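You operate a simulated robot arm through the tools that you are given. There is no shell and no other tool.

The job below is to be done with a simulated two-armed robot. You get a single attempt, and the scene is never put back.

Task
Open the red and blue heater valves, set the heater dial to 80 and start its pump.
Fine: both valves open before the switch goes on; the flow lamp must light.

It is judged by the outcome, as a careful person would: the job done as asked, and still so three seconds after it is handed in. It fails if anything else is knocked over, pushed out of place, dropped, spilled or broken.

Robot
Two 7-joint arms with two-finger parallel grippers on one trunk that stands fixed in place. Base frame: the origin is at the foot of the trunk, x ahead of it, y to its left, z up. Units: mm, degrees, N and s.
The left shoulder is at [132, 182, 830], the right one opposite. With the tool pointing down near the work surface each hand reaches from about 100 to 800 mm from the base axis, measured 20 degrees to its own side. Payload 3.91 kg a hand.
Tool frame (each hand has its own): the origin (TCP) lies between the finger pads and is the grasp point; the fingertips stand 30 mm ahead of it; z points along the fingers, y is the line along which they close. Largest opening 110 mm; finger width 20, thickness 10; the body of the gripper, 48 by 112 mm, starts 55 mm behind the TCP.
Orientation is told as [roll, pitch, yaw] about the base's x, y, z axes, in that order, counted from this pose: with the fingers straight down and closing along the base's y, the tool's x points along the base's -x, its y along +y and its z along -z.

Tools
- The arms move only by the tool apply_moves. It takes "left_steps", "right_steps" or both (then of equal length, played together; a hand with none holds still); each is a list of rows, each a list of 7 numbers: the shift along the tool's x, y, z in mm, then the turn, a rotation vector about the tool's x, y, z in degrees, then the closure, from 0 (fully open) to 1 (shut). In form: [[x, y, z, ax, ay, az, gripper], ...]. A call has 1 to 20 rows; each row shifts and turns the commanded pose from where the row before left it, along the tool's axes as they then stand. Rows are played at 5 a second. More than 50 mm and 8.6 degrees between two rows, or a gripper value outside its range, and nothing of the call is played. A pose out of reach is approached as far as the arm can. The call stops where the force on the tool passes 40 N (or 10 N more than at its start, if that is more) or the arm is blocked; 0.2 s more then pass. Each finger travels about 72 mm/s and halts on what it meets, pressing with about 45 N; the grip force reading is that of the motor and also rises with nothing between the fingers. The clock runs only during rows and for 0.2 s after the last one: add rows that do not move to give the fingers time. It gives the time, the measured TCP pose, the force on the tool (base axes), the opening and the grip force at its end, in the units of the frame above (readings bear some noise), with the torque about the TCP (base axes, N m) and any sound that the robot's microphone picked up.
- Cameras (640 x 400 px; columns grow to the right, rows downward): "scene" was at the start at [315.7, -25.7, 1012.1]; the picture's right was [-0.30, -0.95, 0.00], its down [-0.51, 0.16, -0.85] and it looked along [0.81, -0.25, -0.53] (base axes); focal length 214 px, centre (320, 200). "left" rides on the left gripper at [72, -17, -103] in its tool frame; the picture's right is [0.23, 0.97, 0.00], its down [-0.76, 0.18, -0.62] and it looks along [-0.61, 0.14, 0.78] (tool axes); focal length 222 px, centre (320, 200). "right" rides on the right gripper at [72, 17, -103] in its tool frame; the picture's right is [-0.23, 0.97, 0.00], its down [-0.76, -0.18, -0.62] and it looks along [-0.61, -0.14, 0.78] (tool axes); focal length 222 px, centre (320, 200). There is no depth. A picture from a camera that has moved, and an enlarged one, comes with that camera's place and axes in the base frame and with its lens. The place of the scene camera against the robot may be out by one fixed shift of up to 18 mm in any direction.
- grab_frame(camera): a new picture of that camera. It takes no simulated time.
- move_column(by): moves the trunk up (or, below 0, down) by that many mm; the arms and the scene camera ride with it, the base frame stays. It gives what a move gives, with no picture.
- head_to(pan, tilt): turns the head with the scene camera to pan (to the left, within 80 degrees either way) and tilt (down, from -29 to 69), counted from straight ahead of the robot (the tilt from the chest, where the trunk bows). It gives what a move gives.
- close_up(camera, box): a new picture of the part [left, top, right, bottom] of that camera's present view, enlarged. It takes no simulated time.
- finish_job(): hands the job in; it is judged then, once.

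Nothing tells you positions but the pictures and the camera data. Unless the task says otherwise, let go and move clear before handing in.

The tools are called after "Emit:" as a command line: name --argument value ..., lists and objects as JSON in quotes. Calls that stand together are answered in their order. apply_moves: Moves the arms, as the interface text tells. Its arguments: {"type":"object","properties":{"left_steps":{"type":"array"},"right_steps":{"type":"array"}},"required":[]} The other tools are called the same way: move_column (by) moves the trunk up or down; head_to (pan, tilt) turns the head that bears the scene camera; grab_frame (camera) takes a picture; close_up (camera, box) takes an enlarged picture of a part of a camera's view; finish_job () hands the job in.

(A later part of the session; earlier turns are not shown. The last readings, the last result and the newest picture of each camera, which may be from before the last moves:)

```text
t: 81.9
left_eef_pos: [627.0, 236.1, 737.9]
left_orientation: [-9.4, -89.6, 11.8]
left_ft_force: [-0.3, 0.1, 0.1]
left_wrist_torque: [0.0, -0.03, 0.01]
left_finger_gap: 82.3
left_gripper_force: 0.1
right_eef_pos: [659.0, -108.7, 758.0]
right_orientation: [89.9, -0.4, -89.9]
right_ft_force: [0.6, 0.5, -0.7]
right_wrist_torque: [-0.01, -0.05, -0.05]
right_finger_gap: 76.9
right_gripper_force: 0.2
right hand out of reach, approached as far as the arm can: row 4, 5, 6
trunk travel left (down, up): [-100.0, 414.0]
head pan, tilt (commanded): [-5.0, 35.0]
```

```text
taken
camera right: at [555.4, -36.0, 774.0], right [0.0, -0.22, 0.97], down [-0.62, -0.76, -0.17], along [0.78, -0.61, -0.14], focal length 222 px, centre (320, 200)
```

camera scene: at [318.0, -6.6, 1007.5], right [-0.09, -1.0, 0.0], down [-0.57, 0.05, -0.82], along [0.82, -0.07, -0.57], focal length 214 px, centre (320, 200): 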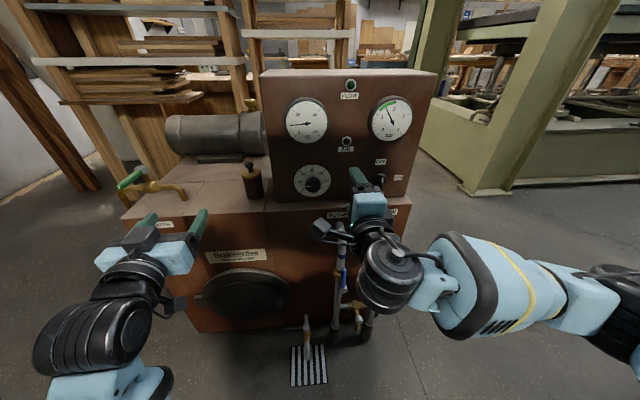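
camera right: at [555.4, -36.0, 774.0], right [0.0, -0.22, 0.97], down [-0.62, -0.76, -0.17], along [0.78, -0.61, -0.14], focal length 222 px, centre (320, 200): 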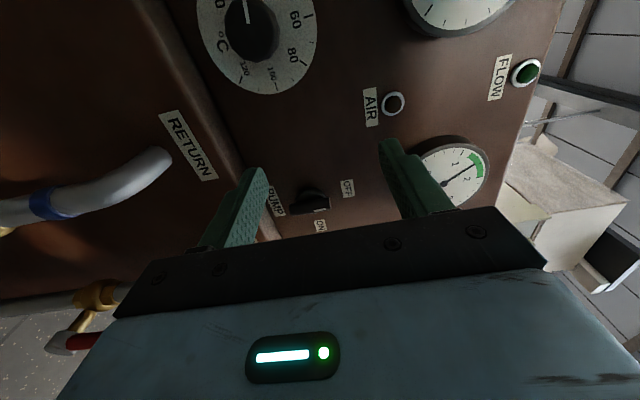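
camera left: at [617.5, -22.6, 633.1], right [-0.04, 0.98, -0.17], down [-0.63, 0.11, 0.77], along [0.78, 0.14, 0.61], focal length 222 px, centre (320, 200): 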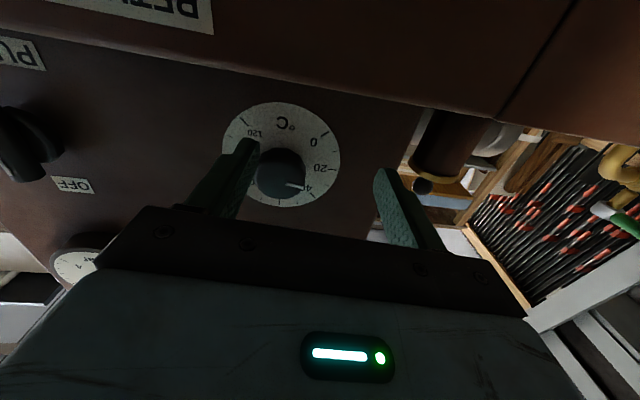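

Emit:
apply_moves --right_steps '[[0, 0, 0, 0, 8, 0, 0.3], [0, 0, 0, 0, 8, 0, 0.3], [0, 0, 0, 0, 8, 0, 0.3], [22.4, -10, 13.6, 0, 0, 0, 0.3], [22.4, -10, 13.6, 0, 0, 0, 0.3], [22.4, -11, 13.6, 0, 0, 0, 0.3]]'

Emit:
grab_frame --camera "scene"

Emit:
grab_frame --camera "right"

```text
t: 83.3
left_eef_pos: [627.3, 234.9, 737.2]
left_orientation: [-6.7, -89.7, 9.0]
left_ft_force: [-0.7, 0.9, -0.4]
left_wrist_torque: [0.0, -0.01, 0.0]
left_finger_gap: 82.5
left_gripper_force: 0.1
right_eef_pos: [668.5, -37.2, 750.0]
right_orientation: [89.8, -0.2, -66.0]
right_ft_force: [0.3, 0.4, -0.2]
right_wrist_torque: [-0.04, 0.01, 0.01]
right_finger_gap: 76.9
right_gripper_force: 0.1
right hand out of reach, approached as far as the arm can: row 1, 3, 4, 5, 6
trunk travel left (down, up): [-100.0, 414.0]
head pan, tilt (commanded): [-5.0, 35.0]
```

```text
taken
camera scene: at [317.8, -6.9, 1007.6], right [-0.09, -1.0, 0.0], down [-0.57, 0.05, -0.82], along [0.82, -0.07, -0.57], focal length 214 px, centre (320, 200)
```

scene: 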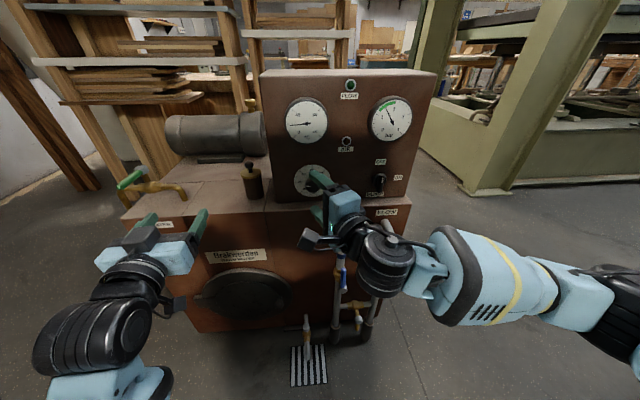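

```text
taken
camera right: at [544.5, -13.1, 765.9], right [0.09, -0.2, 0.97], down [-0.26, -0.95, -0.17], along [0.96, -0.24, -0.14], focal length 222 px, centre (320, 200)
```

right: 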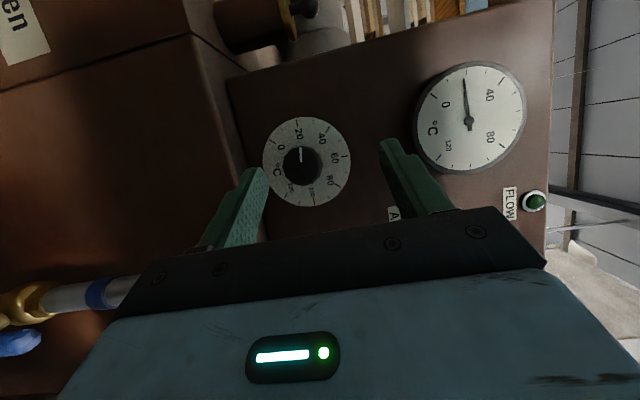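

The right camera now looks squarely at the dial (pointer about 25) from (668, -37, 750) with a 24 degree angle. I'll unroll part way to ease the wrist, then settle to the knob's height.

Emit:
apply_moves --right_steps '[[0, 0, 0, 0, 0, -8, 0.3], [0, 0, 0, 0, 0, -8, 0.3], [0, 0, 0, 0, 0, -8, 0.3], [0, 0, 0, 0, 0, -8, 0.3], [6.4, -10.2, 5, 0, 0, 0, 0.3], [6.3, -10.2, 5, 0, 0, 0, 0.3]]'

Emit:
grab_frame --camera "right"

Emit:
grab_frame --camera "scene"

```text
t: 84.7
left_eef_pos: [628.1, 234.5, 737.5]
left_orientation: [-9.5, -89.6, 11.8]
left_ft_force: [-0.2, 0.2, 0.0]
left_wrist_torque: [0.03, -0.01, 0.01]
left_finger_gap: 82.5
left_gripper_force: 0.0
right_eef_pos: [680.3, -40.2, 726.7]
right_orientation: [90.1, -32.0, -65.9]
right_ft_force: [-0.2, 0.0, -0.4]
right_wrist_torque: [-0.02, 0.02, 0.01]
right_finger_gap: 77.1
right_gripper_force: 0.1
right hand out of reach, approached as far as the arm can: row 6
trunk travel left (down, up): [-100.0, 414.0]
head pan, tilt (commanded): [-5.0, 35.0]
```

```text
taken
camera right: at [557.0, -18.5, 701.0], right [-0.13, 0.3, 0.95], down [-0.27, -0.93, 0.25], along [0.95, -0.22, 0.2], focal length 222 px, centre (320, 200)
```

right: 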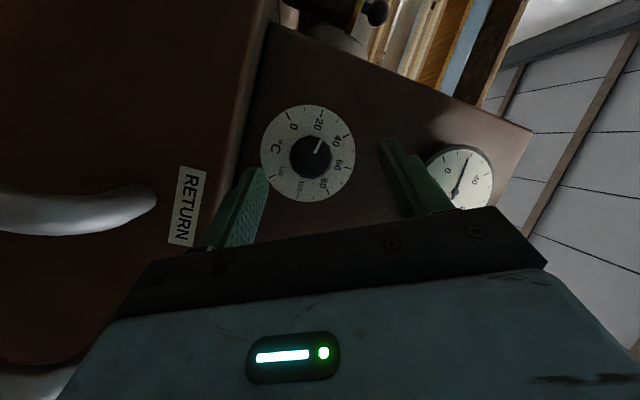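

```text
taken
camera scene: at [318.0, -6.6, 1007.5], right [-0.09, -1.0, 0.0], down [-0.57, 0.05, -0.82], along [0.82, -0.07, -0.57], focal length 214 px, centre (320, 200)
```

scene: 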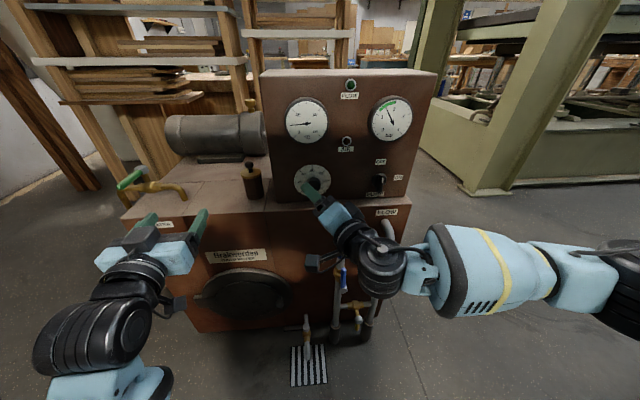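

Emit:
apply_moves --right_steps '[[0, 0, 10, 0, 0, 0, 0.3], [-4, -2.5, 10, 0, 0, 0, 0.3]]'

```text
t: 85.3
left_eef_pos: [628.1, 235.5, 737.3]
left_orientation: [-8.9, -89.5, 11.2]
left_ft_force: [0.5, -0.3, 0.0]
left_wrist_torque: [0.0, -0.02, 0.0]
left_finger_gap: 82.5
left_gripper_force: 0.0
right_eef_pos: [703.3, -47.5, 726.7]
right_orientation: [89.9, -32.1, -65.9]
right_ft_force: [0.2, 0.4, 0.4]
right_wrist_torque: [0.0, 0.0, -0.02]
right_finger_gap: 77.1
right_gripper_force: 0.1
right hand out of reach, approached as far as the arm can: row 1
trunk travel left (down, up): [-100.0, 414.0]
head pan, tilt (commanded): [-5.0, 35.0]
```

The right arm's wrist can't pass y -100, so it can't square up to the dial, but the left arm reached nearly to it; angling the left hand 20 degrees rightward should do it. I'll park the right arm and test the left hand's angle and roll in free space.

Emit:
apply_moves --right_steps '[[0, 0, -30, 0, 0, 0, 0.3], [0, 0, 0, 0, 0, -8.28, 0.3], [0, 0, 0, 0, 0, -8.28, 0.3], [0, 0, 0, 0, 0, -8.28, 0.3], [0, 0, 0, 0, 0, -8.28, 0.3], [0, 0, 0, 0, 0, -8.28, 0.3], [0, 0, 0, 0, 0, -8.28, 0.3], [0, 0, 0, 0, 0, -8.28, 0.3], [0, -32, -14.2, 8, 0, 0, 0.3], [0, -36.5, -10.5, 8, 0, 0, 0.3], [0, -37.6, -5.3, 8, 0, 0, 0.3], [0, -40, 0, 0, 0, 0, 0.3], [0, -40, 0, 0, 0, 0, 0.3], [0, -40, 0, 0, 0, 0, 0.3], [0, -40, 0, 0, 0, 0, 0.3]]' --left_steps '[[0, 0, 0, 6.7, 0, 0, 0.3], [0, 0, 0, 6.7, 0, 0, 0.3], [0, 0, 0, 6.6, 0, 0, 0.3], [0, 0, 0, 0, 0, -8.2, 0.3], [0, 0, 0, 0, 0, -8.2, 0.3], [0, 0, 0, 0, 0, -8.2, 0.3], [0, 0, 0, 0, 0, -8.2, 0.3], [0, 0, 0, 0, 0, -8.2, 0.3], [0, 0, 0, 0, 0, -8.2, 0.3], [0, 0, 0, 0, 0, -8.2, 0.3], [0, 0, 0, 0, 0, -8.2, 0.3], [0, 0, 0, 0, 0, -8.2, 0.3], [0, 0, 0, 0, 0, -8.2, 0.3], [0, 0, 0, 0, 0, -8, 0.3], [0, 0, 0, 0, 0, 0, 0.3]]'

Emit:
grab_frame --camera "scene"

Emit:
grab_frame --camera "left"

```text
t: 88.5
left_eef_pos: [628.5, 235.2, 737.5]
left_orientation: [-89.6, 0.3, 72.3]
left_ft_force: [-0.3, 0.3, 0.6]
left_wrist_torque: [-0.03, 0.02, -0.02]
left_finger_gap: 77.2
left_gripper_force: 0.1
right_eef_pos: [677.5, -328.3, 726.3]
right_orientation: [-172.8, -90.0, 172.8]
right_ft_force: [-0.3, -0.3, -0.5]
right_wrist_torque: [0.01, -0.01, 0.01]
right_finger_gap: 76.9
right_gripper_force: 0.1
trunk travel left (down, up): [-100.0, 414.0]
head pan, tilt (commanded): [-5.0, 35.0]
```

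```text
taken
camera scene: at [318.0, -6.6, 1007.5], right [-0.09, -1.0, 0.0], down [-0.57, 0.05, -0.82], along [0.82, -0.07, -0.57], focal length 214 px, centre (320, 200)
```

scene: 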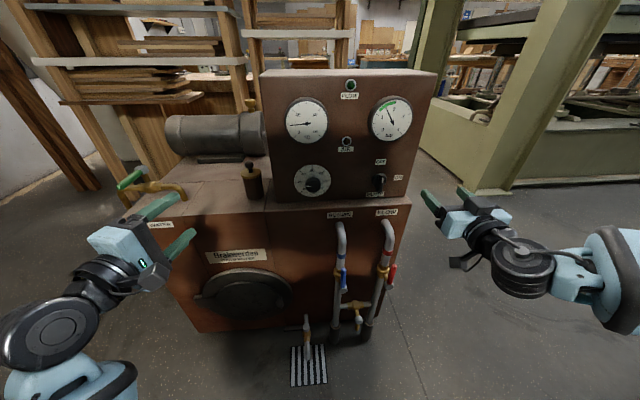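

```text
taken
camera left: at [506.4, 196.4, 755.8], right [-0.08, -0.22, -0.97], down [-0.37, 0.91, -0.18], along [0.93, 0.34, -0.15], focal length 222 px, centre (320, 200)
```

left: 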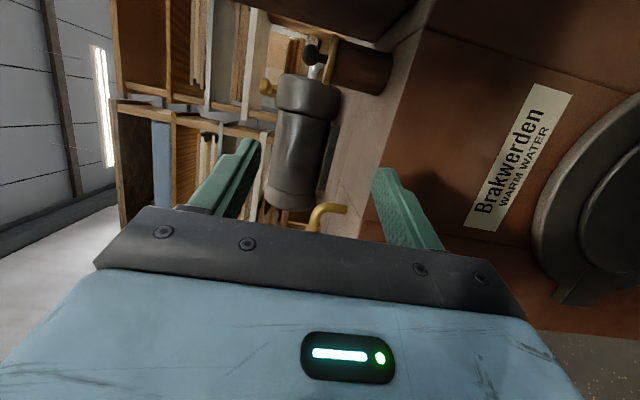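

The left hand rolled fully to closing vertically with no trouble. I'll now carry it at this angle to a point in front of the knob.

Emit:
apply_moves --left_steps '[[31, 1.6, 17.4, 0, 0, 0, 0.3], [31, 1.6, 17.4, 0, 0, 0, 0.3], [31, 1.6, 17.4, 0, 0, 0, 0.3], [31, 1.6, 17.4, 0, 0, 0, 0.3], [31, 1.6, 17.4, 0, 0, 0, 0.3], [31, 1.6, 17.4, 0, 0, 0, 0.3], [31, 1.6, 17.4, 0, 0, 0, 0.3]]'

Emit:
grab_frame --camera "left"

Emit:
grab_frame --camera "scene"

```text
t: 90.3
left_eef_pos: [686.8, 15.1, 718.3]
left_orientation: [-89.4, -3.7, 74.3]
left_ft_force: [-0.6, 0.0, 0.4]
left_wrist_torque: [-0.03, -0.02, 0.03]
left_finger_gap: 77.1
left_gripper_force: 0.1
right_eef_pos: [677.7, -328.2, 727.6]
right_orientation: [-145.1, -90.0, 145.0]
right_ft_force: [-0.8, -0.3, -0.3]
right_wrist_torque: [-0.02, 0.0, -0.02]
right_finger_gap: 77.0
right_gripper_force: 0.1
trunk travel left (down, up): [-100.0, 414.0]
head pan, tilt (commanded): [-5.0, 35.0]
stopped in row 7 (left hand): the arm was blocked; the commanded pose is now the measured one
```

```text
taken
camera left: at [566.7, -27.2, 731.8], right [-0.05, -0.15, -0.99], down [-0.39, 0.91, -0.12], along [0.92, 0.38, -0.11], focal length 222 px, centre (320, 200)
```

left: 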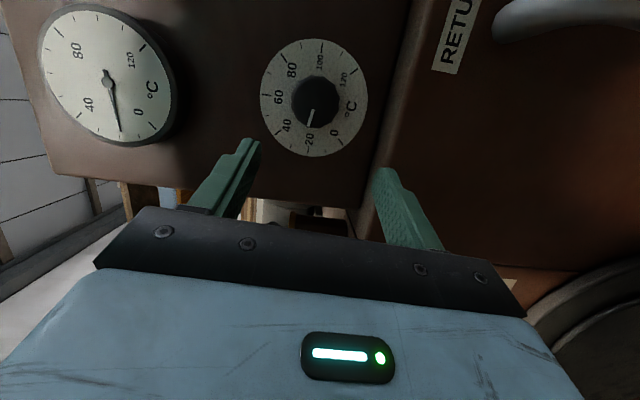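

```text
taken
camera scene: at [318.0, -6.7, 1007.5], right [-0.09, -1.0, 0.0], down [-0.57, 0.05, -0.82], along [0.82, -0.07, -0.57], focal length 214 px, centre (320, 200)
```

scene: 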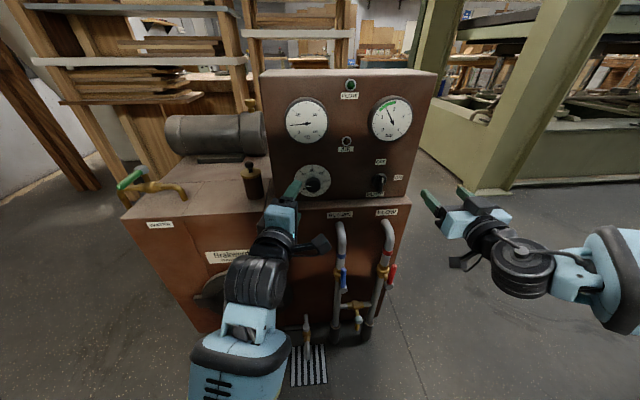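

The left arm is still caught at this roll. On the other arm, rolling inward pushed the elbow down, so rolling the left hand the opposite way should swing its elbow outward; I'll back off and try that in free space.

Emit:
apply_moves --left_steps '[[-31, -1, -17.4, 0, 0, 0, 0.3], [-31, -1, -17.4, 0, 0, 4, 0.3], [-31, -1, -17.4, 0, 0, 0, 0.3], [-31, -1, -17.4, 0, 0, 0, 0.3], [-31, -1, -17.4, 0, 0, 0, 0.3], [-31, -1, -17.4, 0, 0, 0, 0.3], [0, 0, 0, 0, 0, 8.2, 0.3], [0, 0, 0, 0, 0, 8.2, 0.3], [0, 0, 0, 0, 0, 8.2, 0.3], [0, 0, 0, 0, 0, 8.2, 0.3], [0, 0, 0, 0, 0, 8.2, 0.3], [0, 0, 0, 0, 0, 8.2, 0.3], [0, 0, 0, 0, 0, 8.2, 0.3], [0, 0, 0, 0, 0, 8.2, 0.3], [0, 0, 0, 0, 0, 8.2, 0.3], [0, 0, 0, 0, 0, 8.2, 0.3], [0, 0, 0, 0, 0, 8.2, 0.3]]'

Emit:
apply_moves --left_steps '[[0, 0, 0, 0, 0, 8.2, 0.3], [0, 0, 0, 0, 0, 8.2, 0.3], [0, 0, 0, 0, 0, 8.2, 0.3], [0, 0, 0, 0, 0, 8.2, 0.3], [0, 0, 0, 0, 0, 8.2, 0.3], [0, 0, 0, 0, 0, 8.2, 0.3], [0, 0, 0, 0, 0, 8.2, 0.3], [0, 0, 0, 0, 0, 8.2, 0.3], [0, 0, 0, 0, 0, 8.2, 0.3], [0, 0, 0, 0, 0, 8.2, 0.3], [0, 0, 0, 0, 0, 8.2, 0.3]]'

Emit:
grab_frame --camera "scene"

```text
t: 93.9
left_eef_pos: [636.0, 220.3, 745.1]
left_orientation: [86.0, -82.0, -101.8]
left_ft_force: [-0.7, -0.1, -0.5]
left_wrist_torque: [0.0, 0.01, 0.0]
left_finger_gap: 77.1
left_gripper_force: 0.1
right_eef_pos: [678.3, -328.5, 726.5]
right_orientation: [-172.0, -90.0, 172.1]
right_ft_force: [0.2, 0.0, 0.5]
right_wrist_torque: [0.02, -0.01, -0.02]
right_finger_gap: 76.9
right_gripper_force: 0.1
trunk travel left (down, up): [-100.0, 414.0]
head pan, tilt (commanded): [-5.0, 35.0]
```

```text
t: 96.3
left_eef_pos: [636.1, 220.1, 745.7]
left_orientation: [89.4, 8.1, -106.0]
left_ft_force: [-0.1, -0.1, -0.2]
left_wrist_torque: [-0.03, 0.0, 0.01]
left_finger_gap: 77.0
left_gripper_force: 0.1
right_eef_pos: [677.0, -328.6, 726.3]
right_orientation: [-173.6, -89.9, 173.5]
right_ft_force: [0.5, 0.0, 0.0]
right_wrist_torque: [-0.02, -0.01, 0.03]
right_finger_gap: 76.9
right_gripper_force: 0.0
trunk travel left (down, up): [-100.0, 414.0]
head pan, tilt (commanded): [-5.0, 35.0]
```

```text
taken
camera scene: at [317.9, -6.7, 1007.5], right [-0.09, -1.0, 0.0], down [-0.57, 0.05, -0.82], along [0.82, -0.07, -0.57], focal length 214 px, centre (320, 200)
```

scene: 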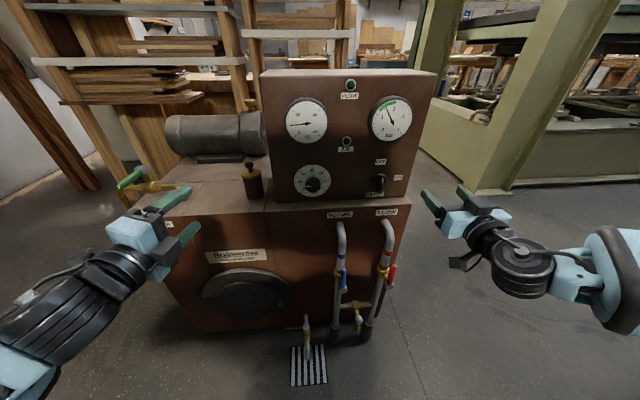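

Emit:
apply_moves --left_steps '[[0, 0, 0, 0, 0, -8, 0.3], [-30, -2.8, 14.9, 0, 0, 0, 0.3], [-30, -2.8, 14.9, 0, 0, 0, 0.3], [-30, -2.8, 14.9, 0, 0, 0, 0.3], [-30, -2.8, 14.9, 0, 0, 0, 0.3], [-30, -2.8, 14.9, 0, 0, 0, 0.3], [-30, -2.8, 14.9, 0, 0, 0, 0.3], [-30, -2.8, 14.9, 0, 0, 0, 0.3]]'

Emit:
grab_frame --camera "scene"

Emit:
grab_frame --camera "left"

```text
t: 98.1
left_eef_pos: [678.3, -10.5, 726.2]
left_orientation: [89.5, 0.0, -105.8]
left_ft_force: [0.0, 0.4, 0.1]
left_wrist_torque: [0.03, -0.04, -0.02]
left_finger_gap: 77.0
left_gripper_force: 0.1
right_eef_pos: [676.6, -329.3, 726.6]
right_orientation: [-165.6, -90.0, 165.6]
right_ft_force: [0.8, -0.5, -0.3]
right_wrist_torque: [0.0, 0.0, 0.02]
right_finger_gap: 77.0
right_gripper_force: 0.1
trunk travel left (down, up): [-100.0, 414.0]
head pan, tilt (commanded): [-5.0, 35.0]
```

```text
taken
camera scene: at [318.0, -6.6, 1007.5], right [-0.09, -1.0, 0.0], down [-0.57, 0.05, -0.82], along [0.82, -0.07, -0.57], focal length 214 px, centre (320, 200)
```

scene: 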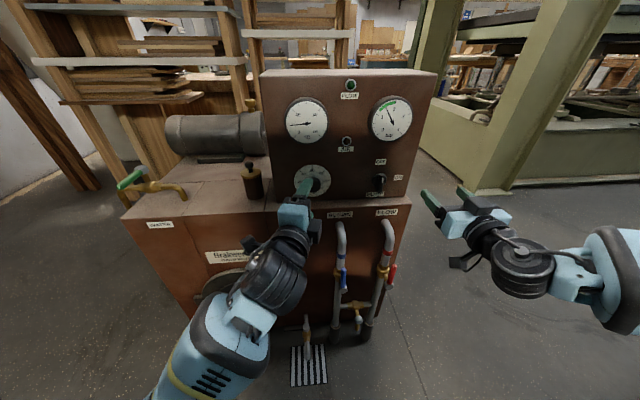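

```text
taken
camera left: at [598.0, 86.7, 710.3], right [0.07, 0.22, 0.97], down [-0.81, -0.56, 0.18], along [0.59, -0.8, 0.13], focal length 222 px, centre (320, 200)
```

left: 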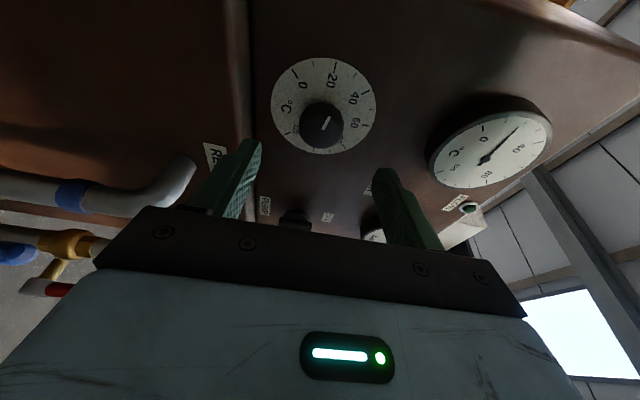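

The left hand now tracks perfectly to (678, -10, 726). I'll straighten it toward the panel here and see whether it stays reachable.

Emit:
apply_moves --left_steps '[[0, 0, 0, 0, 8, 0, 0.3], [-5, 0, 0, 0, 8, 0, 0.3], [-10, 0, 0, 0, 0, 0, 0.3], [-5, 0, 0, 0, 0, 0, 0.3]]'

Emit:
grab_frame --camera "left"

Emit:
grab_frame --camera "scene"

```text
t: 99.1
left_eef_pos: [678.1, -31.4, 724.6]
left_orientation: [89.4, 0.2, -89.8]
left_ft_force: [0.6, -0.1, -0.2]
left_wrist_torque: [-0.01, -0.02, 0.02]
left_finger_gap: 77.0
left_gripper_force: 0.0
right_eef_pos: [677.4, -327.6, 726.5]
right_orientation: [-168.4, -90.0, 168.4]
right_ft_force: [0.3, -0.1, -0.5]
right_wrist_torque: [-0.01, -0.03, -0.02]
right_finger_gap: 77.0
right_gripper_force: 0.0
trunk travel left (down, up): [-100.0, 414.0]
head pan, tilt (commanded): [-5.0, 35.0]
```

```text
taken
camera left: at [573.8, 41.2, 710.3], right [0.01, 0.23, 0.97], down [-0.62, -0.76, 0.18], along [0.79, -0.6, 0.13], focal length 222 px, centre (320, 200)
```

left: 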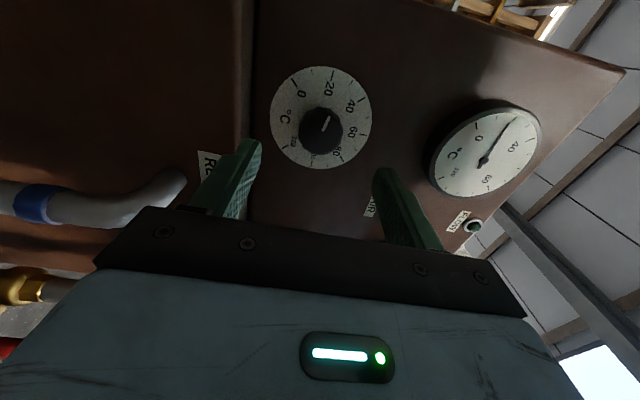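

```text
taken
camera scene: at [318.0, -6.6, 1007.5], right [-0.09, -1.0, 0.0], down [-0.57, 0.05, -0.82], along [0.82, -0.07, -0.57], focal length 214 px, centre (320, 200)
```

scene: 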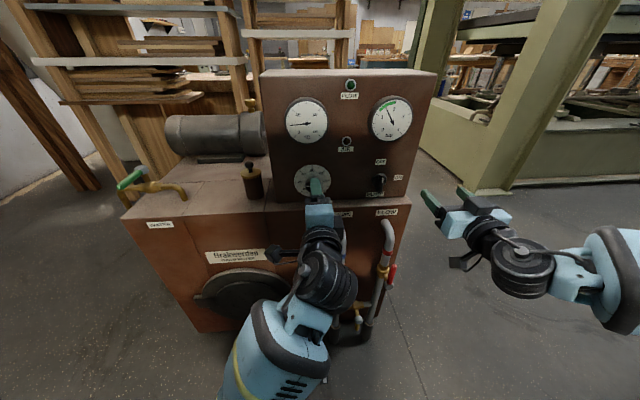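

The left hand is now square to the panel at (678, -31, 725) with no limit reported. I'll test how far it can roll clockwise here before gripping the knob.

Emit:
apply_moves --left_steps '[[0, 0, 0, 0, 0, 8.2, 0.3], [0, 0, 0, 0, 0, 8.2, 0.3], [0, 0, 0, 0, 0, 8.2, 0.3], [0, 0, 0, 0, 0, 8.2, 0.3], [0, 0, 0, 0, 0, 8.2, 0.3], [0, 0, 0, 0, 0, 8.2, 0.3], [0, 0, 0, 0, 0, 8.2, 0.3], [0, 0, 0, 0, 0, 8.2, 0.3]]'

Emit:
grab_frame --camera "left"

Emit:
grab_frame --camera "scene"

```text
t: 100.9
left_eef_pos: [678.5, -30.3, 725.8]
left_orientation: [88.6, 65.9, -91.2]
left_ft_force: [0.3, -0.4, 0.7]
left_wrist_torque: [0.0, 0.01, 0.02]
left_finger_gap: 77.1
left_gripper_force: 0.1
right_eef_pos: [677.4, -328.3, 726.9]
right_orientation: [-171.7, -90.0, 171.6]
right_ft_force: [-0.9, 0.5, -0.3]
right_wrist_torque: [0.0, 0.02, -0.01]
right_finger_gap: 77.1
right_gripper_force: 0.1
trunk travel left (down, up): [-100.0, 414.0]
head pan, tilt (commanded): [-5.0, 35.0]
```

```text
taken
camera left: at [574.8, 13.7, 786.1], right [0.01, -0.8, 0.61], down [-0.63, -0.47, -0.62], along [0.78, -0.38, -0.5], focal length 222 px, centre (320, 200)
```

left: 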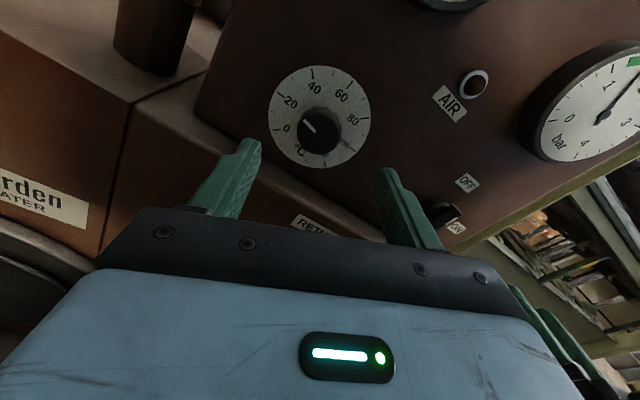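

```text
taken
camera scene: at [317.9, -6.7, 1007.5], right [-0.09, -1.0, 0.0], down [-0.57, 0.05, -0.82], along [0.82, -0.07, -0.57], focal length 214 px, centre (320, 200)
```

scene: 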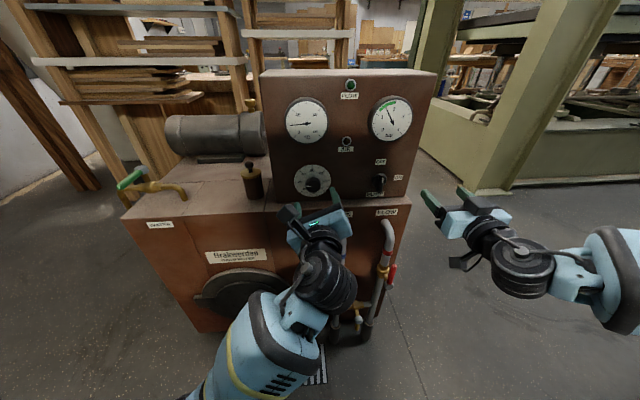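

Roll works to 155 degrees here. Now I'll roll back counter-clockwise to find a starting angle for one continuous turn.

Emit:
apply_moves --left_steps '[[0, 0, 0, 0, 0, -8.2, 0.3], [0, 0, 0, 0, 0, -8.2, 0.3], [0, 0, 0, 0, 0, -8.2, 0.3], [0, 0, 0, 0, 0, -8.2, 0.3], [0, 0, 0, 0, 0, -8.2, 0.3], [0, 0, 0, 0, 0, -8.2, 0.3], [0, 0, 0, 0, 0, -8.2, 0.3], [0, 0, 0, 0, 0, -8.2, 0.3], [0, 0, 0, 0, 0, -8.2, 0.3], [0, 0, 0, 0, 0, -8.2, 0.3], [0, 0, 0, 0, 0, -8.2, 0.3], [0, 0, 0, 0, 0, -8.2, 0.3], [0, 0, 0, 0, 0, -8.2, 0.3], [0, 0, 0, 0, 0, -8.2, 0.3], [0, 0, 0, 0, 0, -5, 0.3]]'

Emit:
grab_frame --camera "left"

```text
t: 104.3
left_eef_pos: [686.0, -9.6, 711.2]
left_orientation: [89.9, -50.5, -88.2]
left_ft_force: [0.5, 0.6, -0.2]
left_wrist_torque: [-0.01, 0.0, 0.0]
left_finger_gap: 77.0
left_gripper_force: 0.0
right_eef_pos: [677.2, -329.5, 726.9]
right_orientation: [-139.3, -90.0, 139.3]
right_ft_force: [0.1, 0.6, -0.7]
right_wrist_torque: [0.01, 0.03, -0.03]
right_finger_gap: 77.1
right_gripper_force: 0.2
trunk travel left (down, up): [-100.0, 414.0]
head pan, tilt (commanded): [-5.0, 35.0]
stopped in row 15 (left hand): the arm was blocked; the commanded pose is now the measured one
```

```text
taken
camera left: at [581.6, 21.3, 645.4], right [-0.03, 0.9, 0.44], down [-0.61, -0.37, 0.7], along [0.79, -0.25, 0.56], focal length 222 px, centre (320, 200)
```

left: 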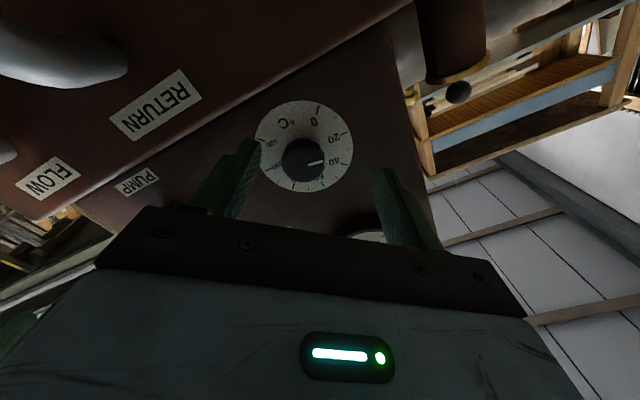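

Below about 50 degrees of roll the arm is caught, so I'll turn the knob in two grasps between roll 65 and 155. From three views at different rolls the knob axis comes out at y -32, z 726; I'll return there.

Emit:
apply_moves --left_steps '[[0, 0, 0, 0, 0, 8.2, 0.3], [0, 0, 0, 0, 0, 8.2, 0.3], [0, 0, 0, 0, 0, 8.2, 0.3], [-13, 2, -4, 0.76, -1.63, 0, 0.3], [-13, 2, -4, 0, 0, 0, 0.3]]'

Emit:
grab_frame --camera "left"

```text
t: 105.5
left_eef_pos: [683.4, -19.6, 717.7]
left_orientation: [90.0, -24.0, -89.4]
left_ft_force: [0.6, 0.2, 0.5]
left_wrist_torque: [0.01, 0.0, -0.01]
left_finger_gap: 77.0
left_gripper_force: 0.1
right_eef_pos: [677.0, -328.5, 727.1]
right_orientation: [-166.1, -90.0, 166.0]
right_ft_force: [0.0, -0.4, 0.2]
right_wrist_torque: [0.0, 0.0, 0.01]
right_finger_gap: 77.0
right_gripper_force: 0.0
trunk travel left (down, up): [-100.0, 414.0]
head pan, tilt (commanded): [-5.0, 35.0]
```

```text
taken
camera left: at [578.7, 38.6, 673.2], right [-0.01, 0.6, 0.8], down [-0.62, -0.63, 0.47], along [0.79, -0.49, 0.38], focal length 222 px, centre (320, 200)
```

left: 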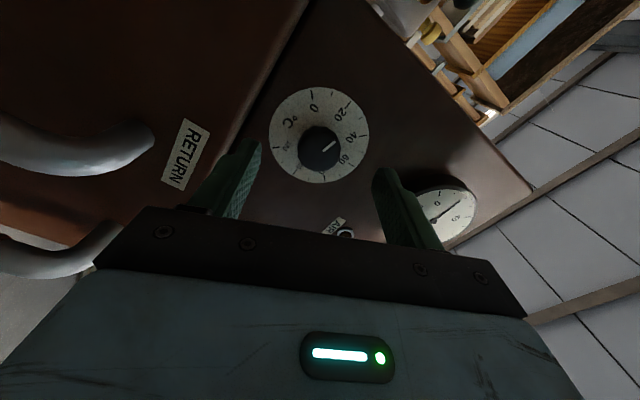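

Emit:
apply_moves --left_steps '[[0, 0, 0, 0, 0, 8, 0.3], [0, 0, 0, 0, 0, 8, 0.3], [0, 0, 0, 0, 0, 0, 0.3]]'

```text
t: 106.3
left_eef_pos: [677.4, -32.6, 726.1]
left_orientation: [89.9, -10.0, -90.2]
left_ft_force: [0.0, -0.1, -0.2]
left_wrist_torque: [0.01, -0.01, -0.03]
left_finger_gap: 77.0
left_gripper_force: 0.0
right_eef_pos: [676.9, -328.7, 727.0]
right_orientation: [-167.2, -90.0, 167.2]
right_ft_force: [-0.8, 0.2, -0.5]
right_wrist_torque: [0.03, 0.0, 0.04]
right_finger_gap: 77.0
right_gripper_force: 0.0
trunk travel left (down, up): [-100.0, 414.0]
head pan, tilt (commanded): [-5.0, 35.0]
```

At roll 80 the hand sits right on the knob axis. I'll narrow the fingers and advance part way, then check alignment.

Emit:
apply_moves --left_steps '[[0, 0, 0, 0, 0, 0, 0.48], [0, 0, 12, 0, 0, 0, 0.48], [0, 0, 12, 0, 0, 0, 0.48], [0, 0, 10, 0, 0, 0, 0.48]]'

Emit:
grab_frame --camera "left"

Emit:
close_up --camera "scene" --box '[260, 140, 400, 240]'

Emit:
close_up --camera "left" --box '[200, 40, 440, 230]'

```text
t: 107.3
left_eef_pos: [713.8, -29.9, 724.9]
left_orientation: [90.0, -9.6, -89.9]
left_ft_force: [-0.2, 0.0, -0.2]
left_wrist_torque: [0.04, -0.01, 0.02]
left_finger_gap: 57.1
left_gripper_force: 0.1
right_eef_pos: [676.6, -328.7, 727.3]
right_orientation: [-169.8, -89.9, 169.7]
right_ft_force: [0.0, 0.9, 1.3]
right_wrist_torque: [0.04, 0.0, -0.01]
right_finger_gap: 76.8
right_gripper_force: 0.1
trunk travel left (down, up): [-100.0, 414.0]
head pan, tilt (commanded): [-5.0, 35.0]
```

```text
taken
camera left: at [609.0, 39.1, 696.9], right [0.0, 0.39, 0.92], down [-0.62, -0.72, 0.3], along [0.78, -0.58, 0.24], focal length 222 px, centre (320, 200)
```

left: 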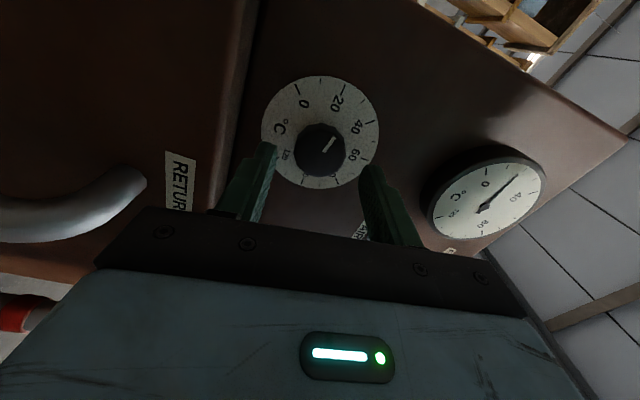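

```text
4.00 times, centred on (330, 190) of scene
camera zoom: at [317.9, -6.7, 1007.5], right [-0.09, -1.0, 0.0], down [-0.57, 0.05, -0.82], along [0.82, -0.07, -0.57], focal length 858 px, centre (280, 240)
```

zoom: 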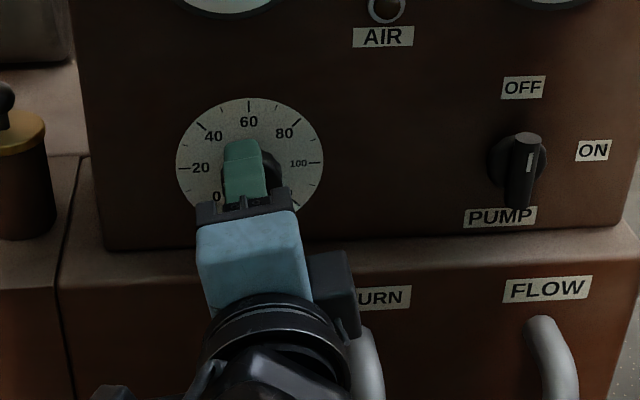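

```text
2.11 times, centred on (320, 135) of left
camera zoom: at [609.0, 39.1, 696.9], right [0.0, 0.39, 0.92], down [-0.62, -0.72, 0.3], along [0.78, -0.58, 0.24], focal length 468 px, centre (320, 337)
```

zoom: 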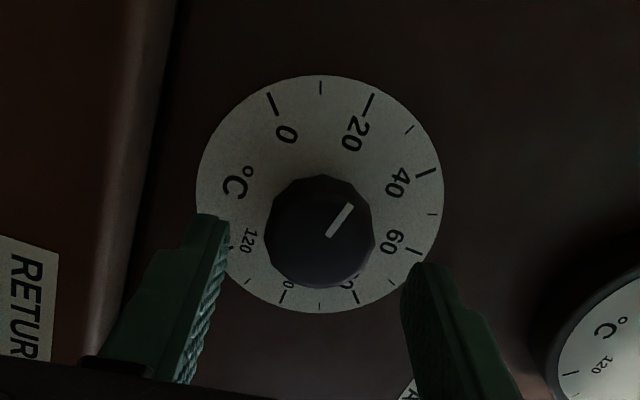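

The fingers straddle the knob evenly with clear space. I'll advance the last 21 mm and close on it.

Emit:
apply_moves --left_steps '[[0, -1, 10, 0, 0, 0, 0.48], [0, 0, 11, 0, 0, 0, 0.48]]'

Emit:
close_up --camera "left" --box '[200, 40, 440, 230]'

```text
t: 107.9
left_eef_pos: [734.4, -27.5, 722.9]
left_orientation: [89.9, -9.7, -89.9]
left_ft_force: [0.2, -0.7, 0.2]
left_wrist_torque: [0.01, 0.02, -0.01]
left_finger_gap: 57.3
left_gripper_force: 0.1
right_eef_pos: [677.7, -328.4, 726.4]
right_orientation: [-171.4, -90.0, 171.3]
right_ft_force: [-0.6, 0.9, 0.0]
right_wrist_torque: [0.0, 0.01, 0.04]
right_finger_gap: 77.3
right_gripper_force: 0.0
trunk travel left (down, up): [-100.0, 414.0]
head pan, tilt (commanded): [-5.0, 35.0]
```

```text
2.11 times, centred on (320, 135) of left
camera zoom: at [630.7, 40.4, 695.9], right [0.0, 0.39, 0.92], down [-0.62, -0.72, 0.3], along [0.78, -0.57, 0.24], focal length 468 px, centre (320, 337)
```

zoom: 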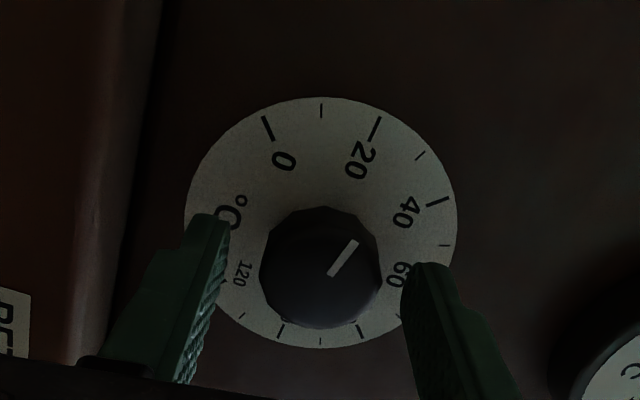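

Emit:
apply_moves --left_steps '[[0, 0, 0, 0, 0, 8, 0.48], [0, 0, 0, 0, 0, 0, 0.48]]'

```text
t: 108.5
left_eef_pos: [734.8, -31.7, 726.9]
left_orientation: [90.0, -2.3, -90.2]
left_ft_force: [-0.3, -0.8, 0.1]
left_wrist_torque: [-0.02, 0.01, -0.04]
left_finger_gap: 57.4
left_gripper_force: 0.1
right_eef_pos: [677.3, -328.6, 726.0]
right_orientation: [-173.1, -90.0, 173.0]
right_ft_force: [-0.3, 0.0, 0.1]
right_wrist_torque: [0.01, 0.02, -0.02]
right_finger_gap: 77.1
right_gripper_force: 0.0
trunk travel left (down, up): [-100.0, 414.0]
head pan, tilt (commanded): [-5.0, 35.0]
```

The hand is centred at (735, -32, 727) with roll 88. I'll close on the knob now.

Emit:
apply_moves --left_steps '[[0, 0, 0, 0, 0, 0, 0.7], [0, 0, 0, 0, 0, 0, 1], [0, 0, 0, 0, 0, 0, 1]]'

Emit:
close_up --camera "left" --box '[200, 40, 440, 230]'

```text
t: 109.3
left_eef_pos: [733.4, -31.9, 725.1]
left_orientation: [89.8, -2.1, -90.3]
left_ft_force: [-3.2, -0.9, -5.8]
left_wrist_torque: [-0.03, 0.28, 0.14]
left_finger_gap: 37.0
left_gripper_force: 44.8
right_eef_pos: [677.6, -328.5, 726.0]
right_orientation: [-173.0, -90.0, 173.1]
right_ft_force: [-0.6, 0.1, 0.6]
right_wrist_torque: [-0.02, -0.01, -0.03]
right_finger_gap: 77.2
right_gripper_force: 0.2
trunk travel left (down, up): [-100.0, 414.0]
head pan, tilt (commanded): [-5.0, 35.0]
```

```text
2.11 times, centred on (320, 135) of left
camera zoom: at [629.7, 39.8, 706.6], right [0.0, 0.26, 0.96], down [-0.63, -0.75, 0.21], along [0.78, -0.6, 0.16], focal length 468 px, centre (320, 337)
```

zoom: 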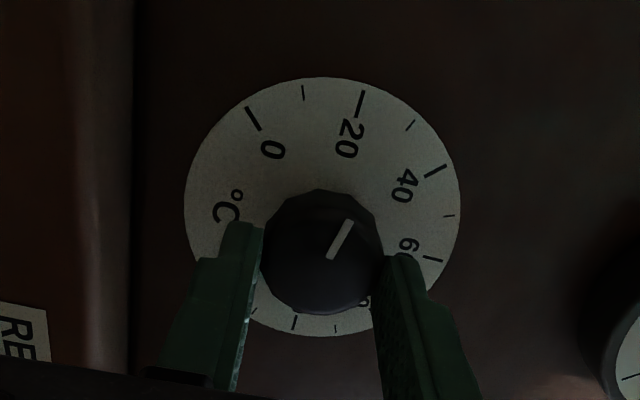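

Gripped firmly at 37 mm. I'll turn it clockwise part way and check the pointer follows.

Emit:
apply_moves --left_steps '[[0, 0, 0, 0, 0, 6, 1], [0, 0, 0, 0, 0, 6, 1], [0, 0, 0, 0, 0, 6, 1], [0, 0, 0, 0, 0, 6, 1]]'

Emit:
close_up --camera "left" --box '[200, 40, 440, 230]'

```text
t: 110.3
left_eef_pos: [733.9, -31.3, 724.4]
left_orientation: [89.7, 21.9, -90.2]
left_ft_force: [-8.3, -0.2, -13.7]
left_wrist_torque: [-0.05, 0.21, 0.89]
left_finger_gap: 36.8
left_gripper_force: 45.0
right_eef_pos: [677.3, -328.5, 726.7]
right_orientation: [-20.5, -90.1, 20.5]
right_ft_force: [0.4, 0.0, -0.3]
right_wrist_torque: [0.01, 0.0, 0.0]
right_finger_gap: 77.0
right_gripper_force: 0.1
trunk travel left (down, up): [-100.0, 414.0]
head pan, tilt (commanded): [-5.0, 35.0]
```

```text
2.11 times, centred on (320, 135) of left
camera zoom: at [629.8, 41.6, 736.8], right [0.0, -0.15, 0.99], down [-0.63, -0.77, -0.12], along [0.78, -0.62, -0.1], focal length 468 px, centre (320, 337)
```

zoom: 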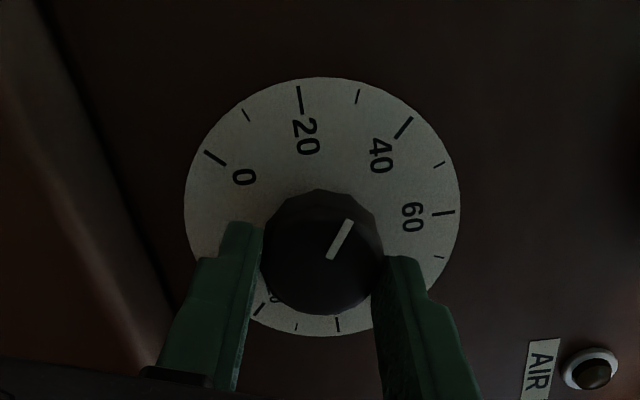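

The pointer is moving with the hand (about 36 now). I'll relieve the slight side load and keep turning.

Emit:
apply_moves --left_steps '[[-0.75, -1.85, -1, 0, 0, 6, 1], [0, 0, 0, 0, 0, 6, 1], [0, 0, 0, 0, 0, 6, 1], [0, 0, 0, 0, 0, 6, 1], [0, 0, 0, 0, 0, 6, 1], [0, 0, 0, 0, 0, 6, 1], [0, 0, 0, 0, 0, 6, 1]]'

Emit:
close_up --camera "left" --box '[200, 40, 440, 230]'

Emit:
close_up --camera "scene" --box '[260, 140, 400, 240]'

```text
t: 111.9
left_eef_pos: [734.6, -31.1, 722.6]
left_orientation: [89.7, 64.0, -90.6]
left_ft_force: [12.0, 8.3, -5.2]
left_wrist_torque: [-0.04, 0.64, -0.08]
left_finger_gap: 37.0
left_gripper_force: 45.4
right_eef_pos: [677.9, -328.7, 725.6]
right_orientation: [-35.8, -89.8, 35.9]
right_ft_force: [0.2, -0.6, -0.1]
right_wrist_torque: [0.01, -0.02, 0.04]
right_finger_gap: 76.8
right_gripper_force: 0.1
trunk travel left (down, up): [-100.0, 414.0]
head pan, tilt (commanded): [-5.0, 35.0]
```

```text
2.11 times, centred on (320, 135) of left
camera zoom: at [629.7, 16.1, 781.5], right [0.0, -0.78, 0.63], down [-0.63, -0.49, -0.6], along [0.78, -0.39, -0.49], focal length 468 px, centre (320, 337)
```

zoom: 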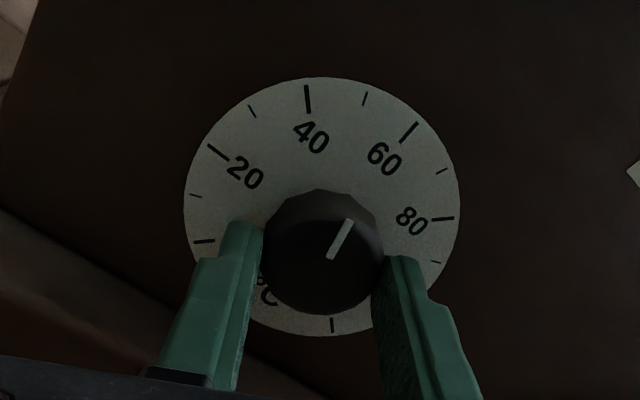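

```text
4.00 times, centred on (330, 190) of scene
camera zoom: at [319.3, -6.1, 1007.1], right [-0.09, -1.0, 0.0], down [-0.57, 0.05, -0.82], along [0.82, -0.07, -0.57], focal length 858 px, centre (280, 240)
```

zoom: 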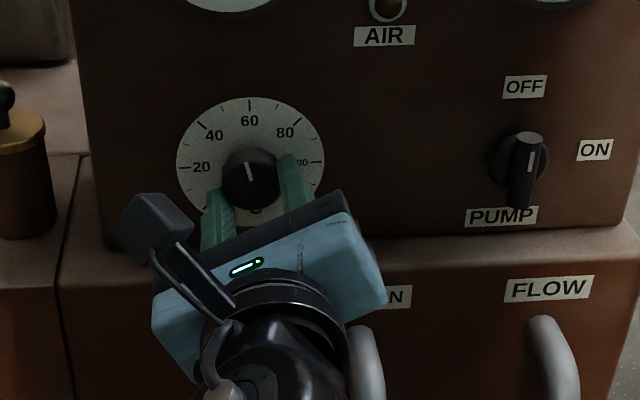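

The pointer reads about 54 now. I'll open, roll back about 62 degrees, and regrasp for the remaining turn.

Emit:
apply_moves --left_steps '[[0, 0, 0, 0, 0, 0, 0.48], [0, 0, 0, 0, 0, 0, 0.48], [0, 0, 0, 0, 0, -8, 0.48], [0, 0, 0, 0, 0, -8, 0.48], [0, 0, 0, 0, 0, -8, 0.48], [0, 0, 0, 0, 0, -8, 0.48], [0, 0, 0, 0, 0, -8, 0.48], [0, 0, 0, 0, 0, -8, 0.48], [0, 0, 0, 0, 0, -8, 0.48], [0, 0, 0, 0, 0, -6, 0.48], [0, 0, 0, 0, 0, 0, 0.48]]'

Emit:
close_up --camera "left" --box '[200, 40, 440, 230]'

```text
t: 114.3
left_eef_pos: [735.5, -23.3, 720.2]
left_orientation: [90.0, 2.7, -89.6]
left_ft_force: [-0.8, 0.2, -0.5]
left_wrist_torque: [-0.02, 0.0, 0.01]
left_finger_gap: 57.1
left_gripper_force: 0.1
right_eef_pos: [676.9, -328.0, 726.8]
right_orientation: [-163.3, -90.0, 163.2]
right_ft_force: [-0.9, 0.3, 0.4]
right_wrist_torque: [-0.02, -0.03, -0.01]
right_finger_gap: 76.9
right_gripper_force: 0.0
trunk travel left (down, up): [-100.0, 414.0]
head pan, tilt (commanded): [-5.0, 35.0]
```

```text
2.11 times, centred on (320, 135) of left
camera zoom: at [630.4, 47.9, 707.3], right [0.0, 0.18, 0.98], down [-0.62, -0.77, 0.14], along [0.79, -0.61, 0.11], focal length 468 px, centre (320, 337)
```

zoom: 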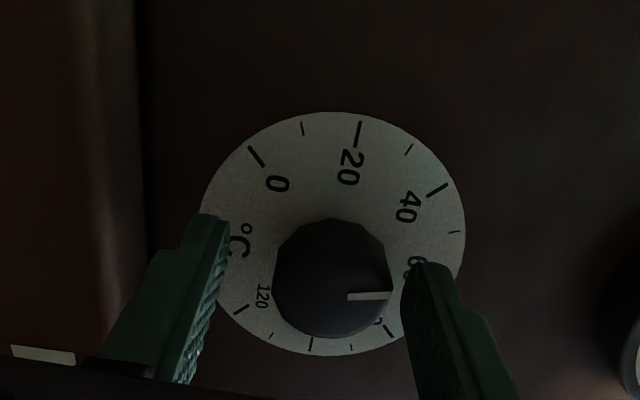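

Emit:
apply_moves --left_steps '[[0, 0, 0, 0, 0, 6, 0.48], [0, 0, 0, 0, 0, 0, 0.48]]'

```text
t: 114.9
left_eef_pos: [731.5, -31.8, 725.6]
left_orientation: [90.0, 7.8, -90.3]
left_ft_force: [-0.6, 0.1, 0.3]
left_wrist_torque: [0.0, -0.02, 0.0]
left_finger_gap: 57.4
left_gripper_force: 0.1
right_eef_pos: [676.7, -328.5, 726.2]
right_orientation: [-170.8, -90.0, 170.8]
right_ft_force: [-0.1, 0.5, 0.3]
right_wrist_torque: [0.02, 0.02, 0.0]
right_finger_gap: 77.0
right_gripper_force: 0.1
trunk travel left (down, up): [-100.0, 414.0]
head pan, tilt (commanded): [-5.0, 35.0]
```

Freed and centred again at roll 98. I'll close and turn most of the rest.

Emit:
apply_moves --left_steps '[[0, -1, 2, 0, 0, 0, 0.48], [0, 0, 0, 0, 0, 0, 0.7], [0, 0, 0, 0, 0, 0, 1], [0, 0, 0, 0, 0, 0, 1], [0, 0, 0, 0, 0, 6, 1], [0, 0, 0, 0, 0, 6, 1], [0, 0, 0, 0, 0, 6, 1], [0, 0, 0, 0, 0, 6, 1]]'

Emit:
close_up --camera "left" --box '[200, 40, 440, 230]'

```text
t: 116.7
left_eef_pos: [734.5, -33.0, 723.8]
left_orientation: [89.9, 32.0, -90.3]
left_ft_force: [-0.6, -1.6, 4.1]
left_wrist_torque: [-0.01, 0.04, -0.86]
left_finger_gap: 37.2
left_gripper_force: 45.3
right_eef_pos: [676.5, -328.3, 725.9]
right_orientation: [174.3, -89.9, -174.3]
right_ft_force: [0.6, 0.4, 0.5]
right_wrist_torque: [0.0, 0.02, -0.01]
right_finger_gap: 77.0
right_gripper_force: 0.0
trunk travel left (down, up): [-100.0, 414.0]
head pan, tilt (commanded): [-5.0, 35.0]
```

```text
2.11 times, centred on (320, 135) of left
camera zoom: at [629.9, 38.3, 748.1], right [0.0, -0.32, 0.95], down [-0.63, -0.74, -0.25], along [0.78, -0.59, -0.2], focal length 468 px, centre (320, 337)
```

zoom: 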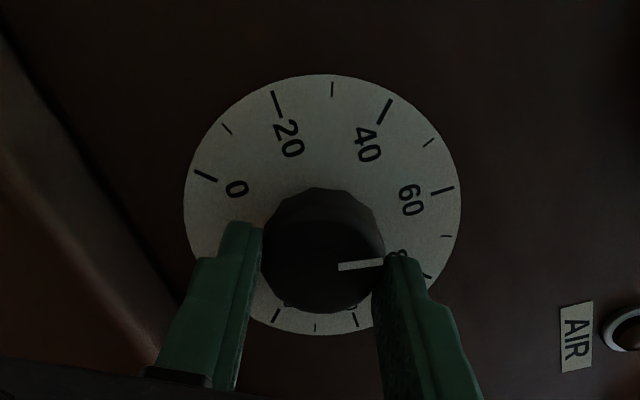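

By geometry the pointer is at about 65, so roughly 33 degrees remain. I'll turn most of that and measure again.

Emit:
apply_moves --left_steps '[[0, 0, 0, 0, 0, 6, 1], [0, 0, 0, 0, 0, 6, 1], [0, 0, 0, 0, 0, 6, 1], [0, 0, 0, 0, 0, 6, 1], [0, 0, 0, 0, 0, 6, 1], [0, 0, 0, 0, 0, 0, 1]]'

Emit:
close_up --camera "left" --box '[200, 40, 440, 230]'

Emit:
close_up --camera "scene" --box '[280, 150, 360, 210]'

```text
t: 118.1
left_eef_pos: [733.5, -32.0, 721.9]
left_orientation: [89.5, 62.0, -90.5]
left_ft_force: [-18.8, 8.6, -5.5]
left_wrist_torque: [-0.03, -0.12, 0.53]
left_finger_gap: 37.5
left_gripper_force: 45.2
right_eef_pos: [677.7, -328.1, 727.3]
right_orientation: [-155.0, -89.9, 154.9]
right_ft_force: [0.2, 0.0, 0.2]
right_wrist_torque: [-0.02, -0.02, -0.02]
right_finger_gap: 76.9
right_gripper_force: 0.0
trunk travel left (down, up): [-100.0, 414.0]
head pan, tilt (commanded): [-5.0, 35.0]
```

```text
2.11 times, centred on (320, 135) of left
camera zoom: at [629.9, 17.6, 779.2], right [0.0, -0.75, 0.66], down [-0.63, -0.51, -0.59], along [0.78, -0.41, -0.47], focal length 468 px, centre (320, 337)
```

zoom: 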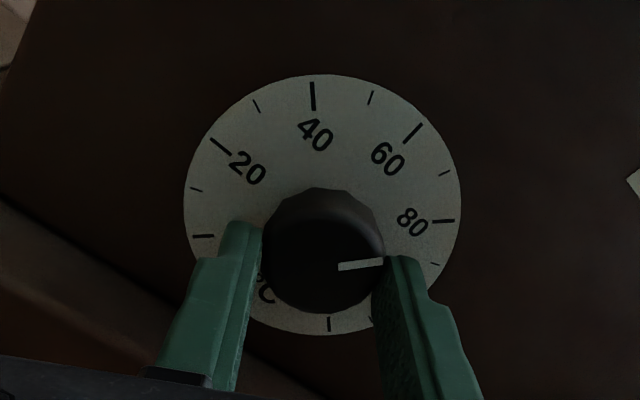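

```text
6.67 times, centred on (320, 180) of scene
camera zoom: at [317.1, -6.1, 1007.8], right [-0.09, -1.0, 0.0], down [-0.57, 0.05, -0.82], along [0.82, -0.07, -0.57], focal length 1430 px, centre (320, 333)
```

zoom: 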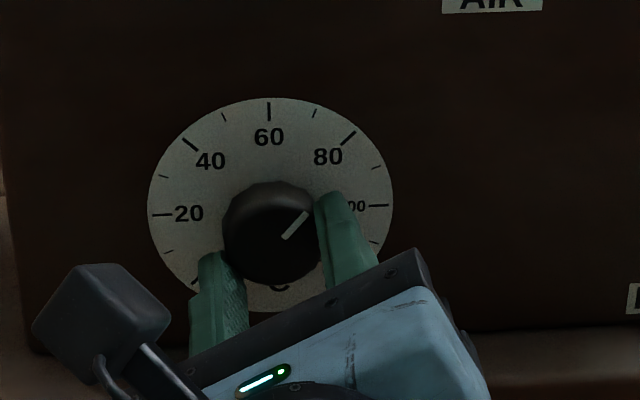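

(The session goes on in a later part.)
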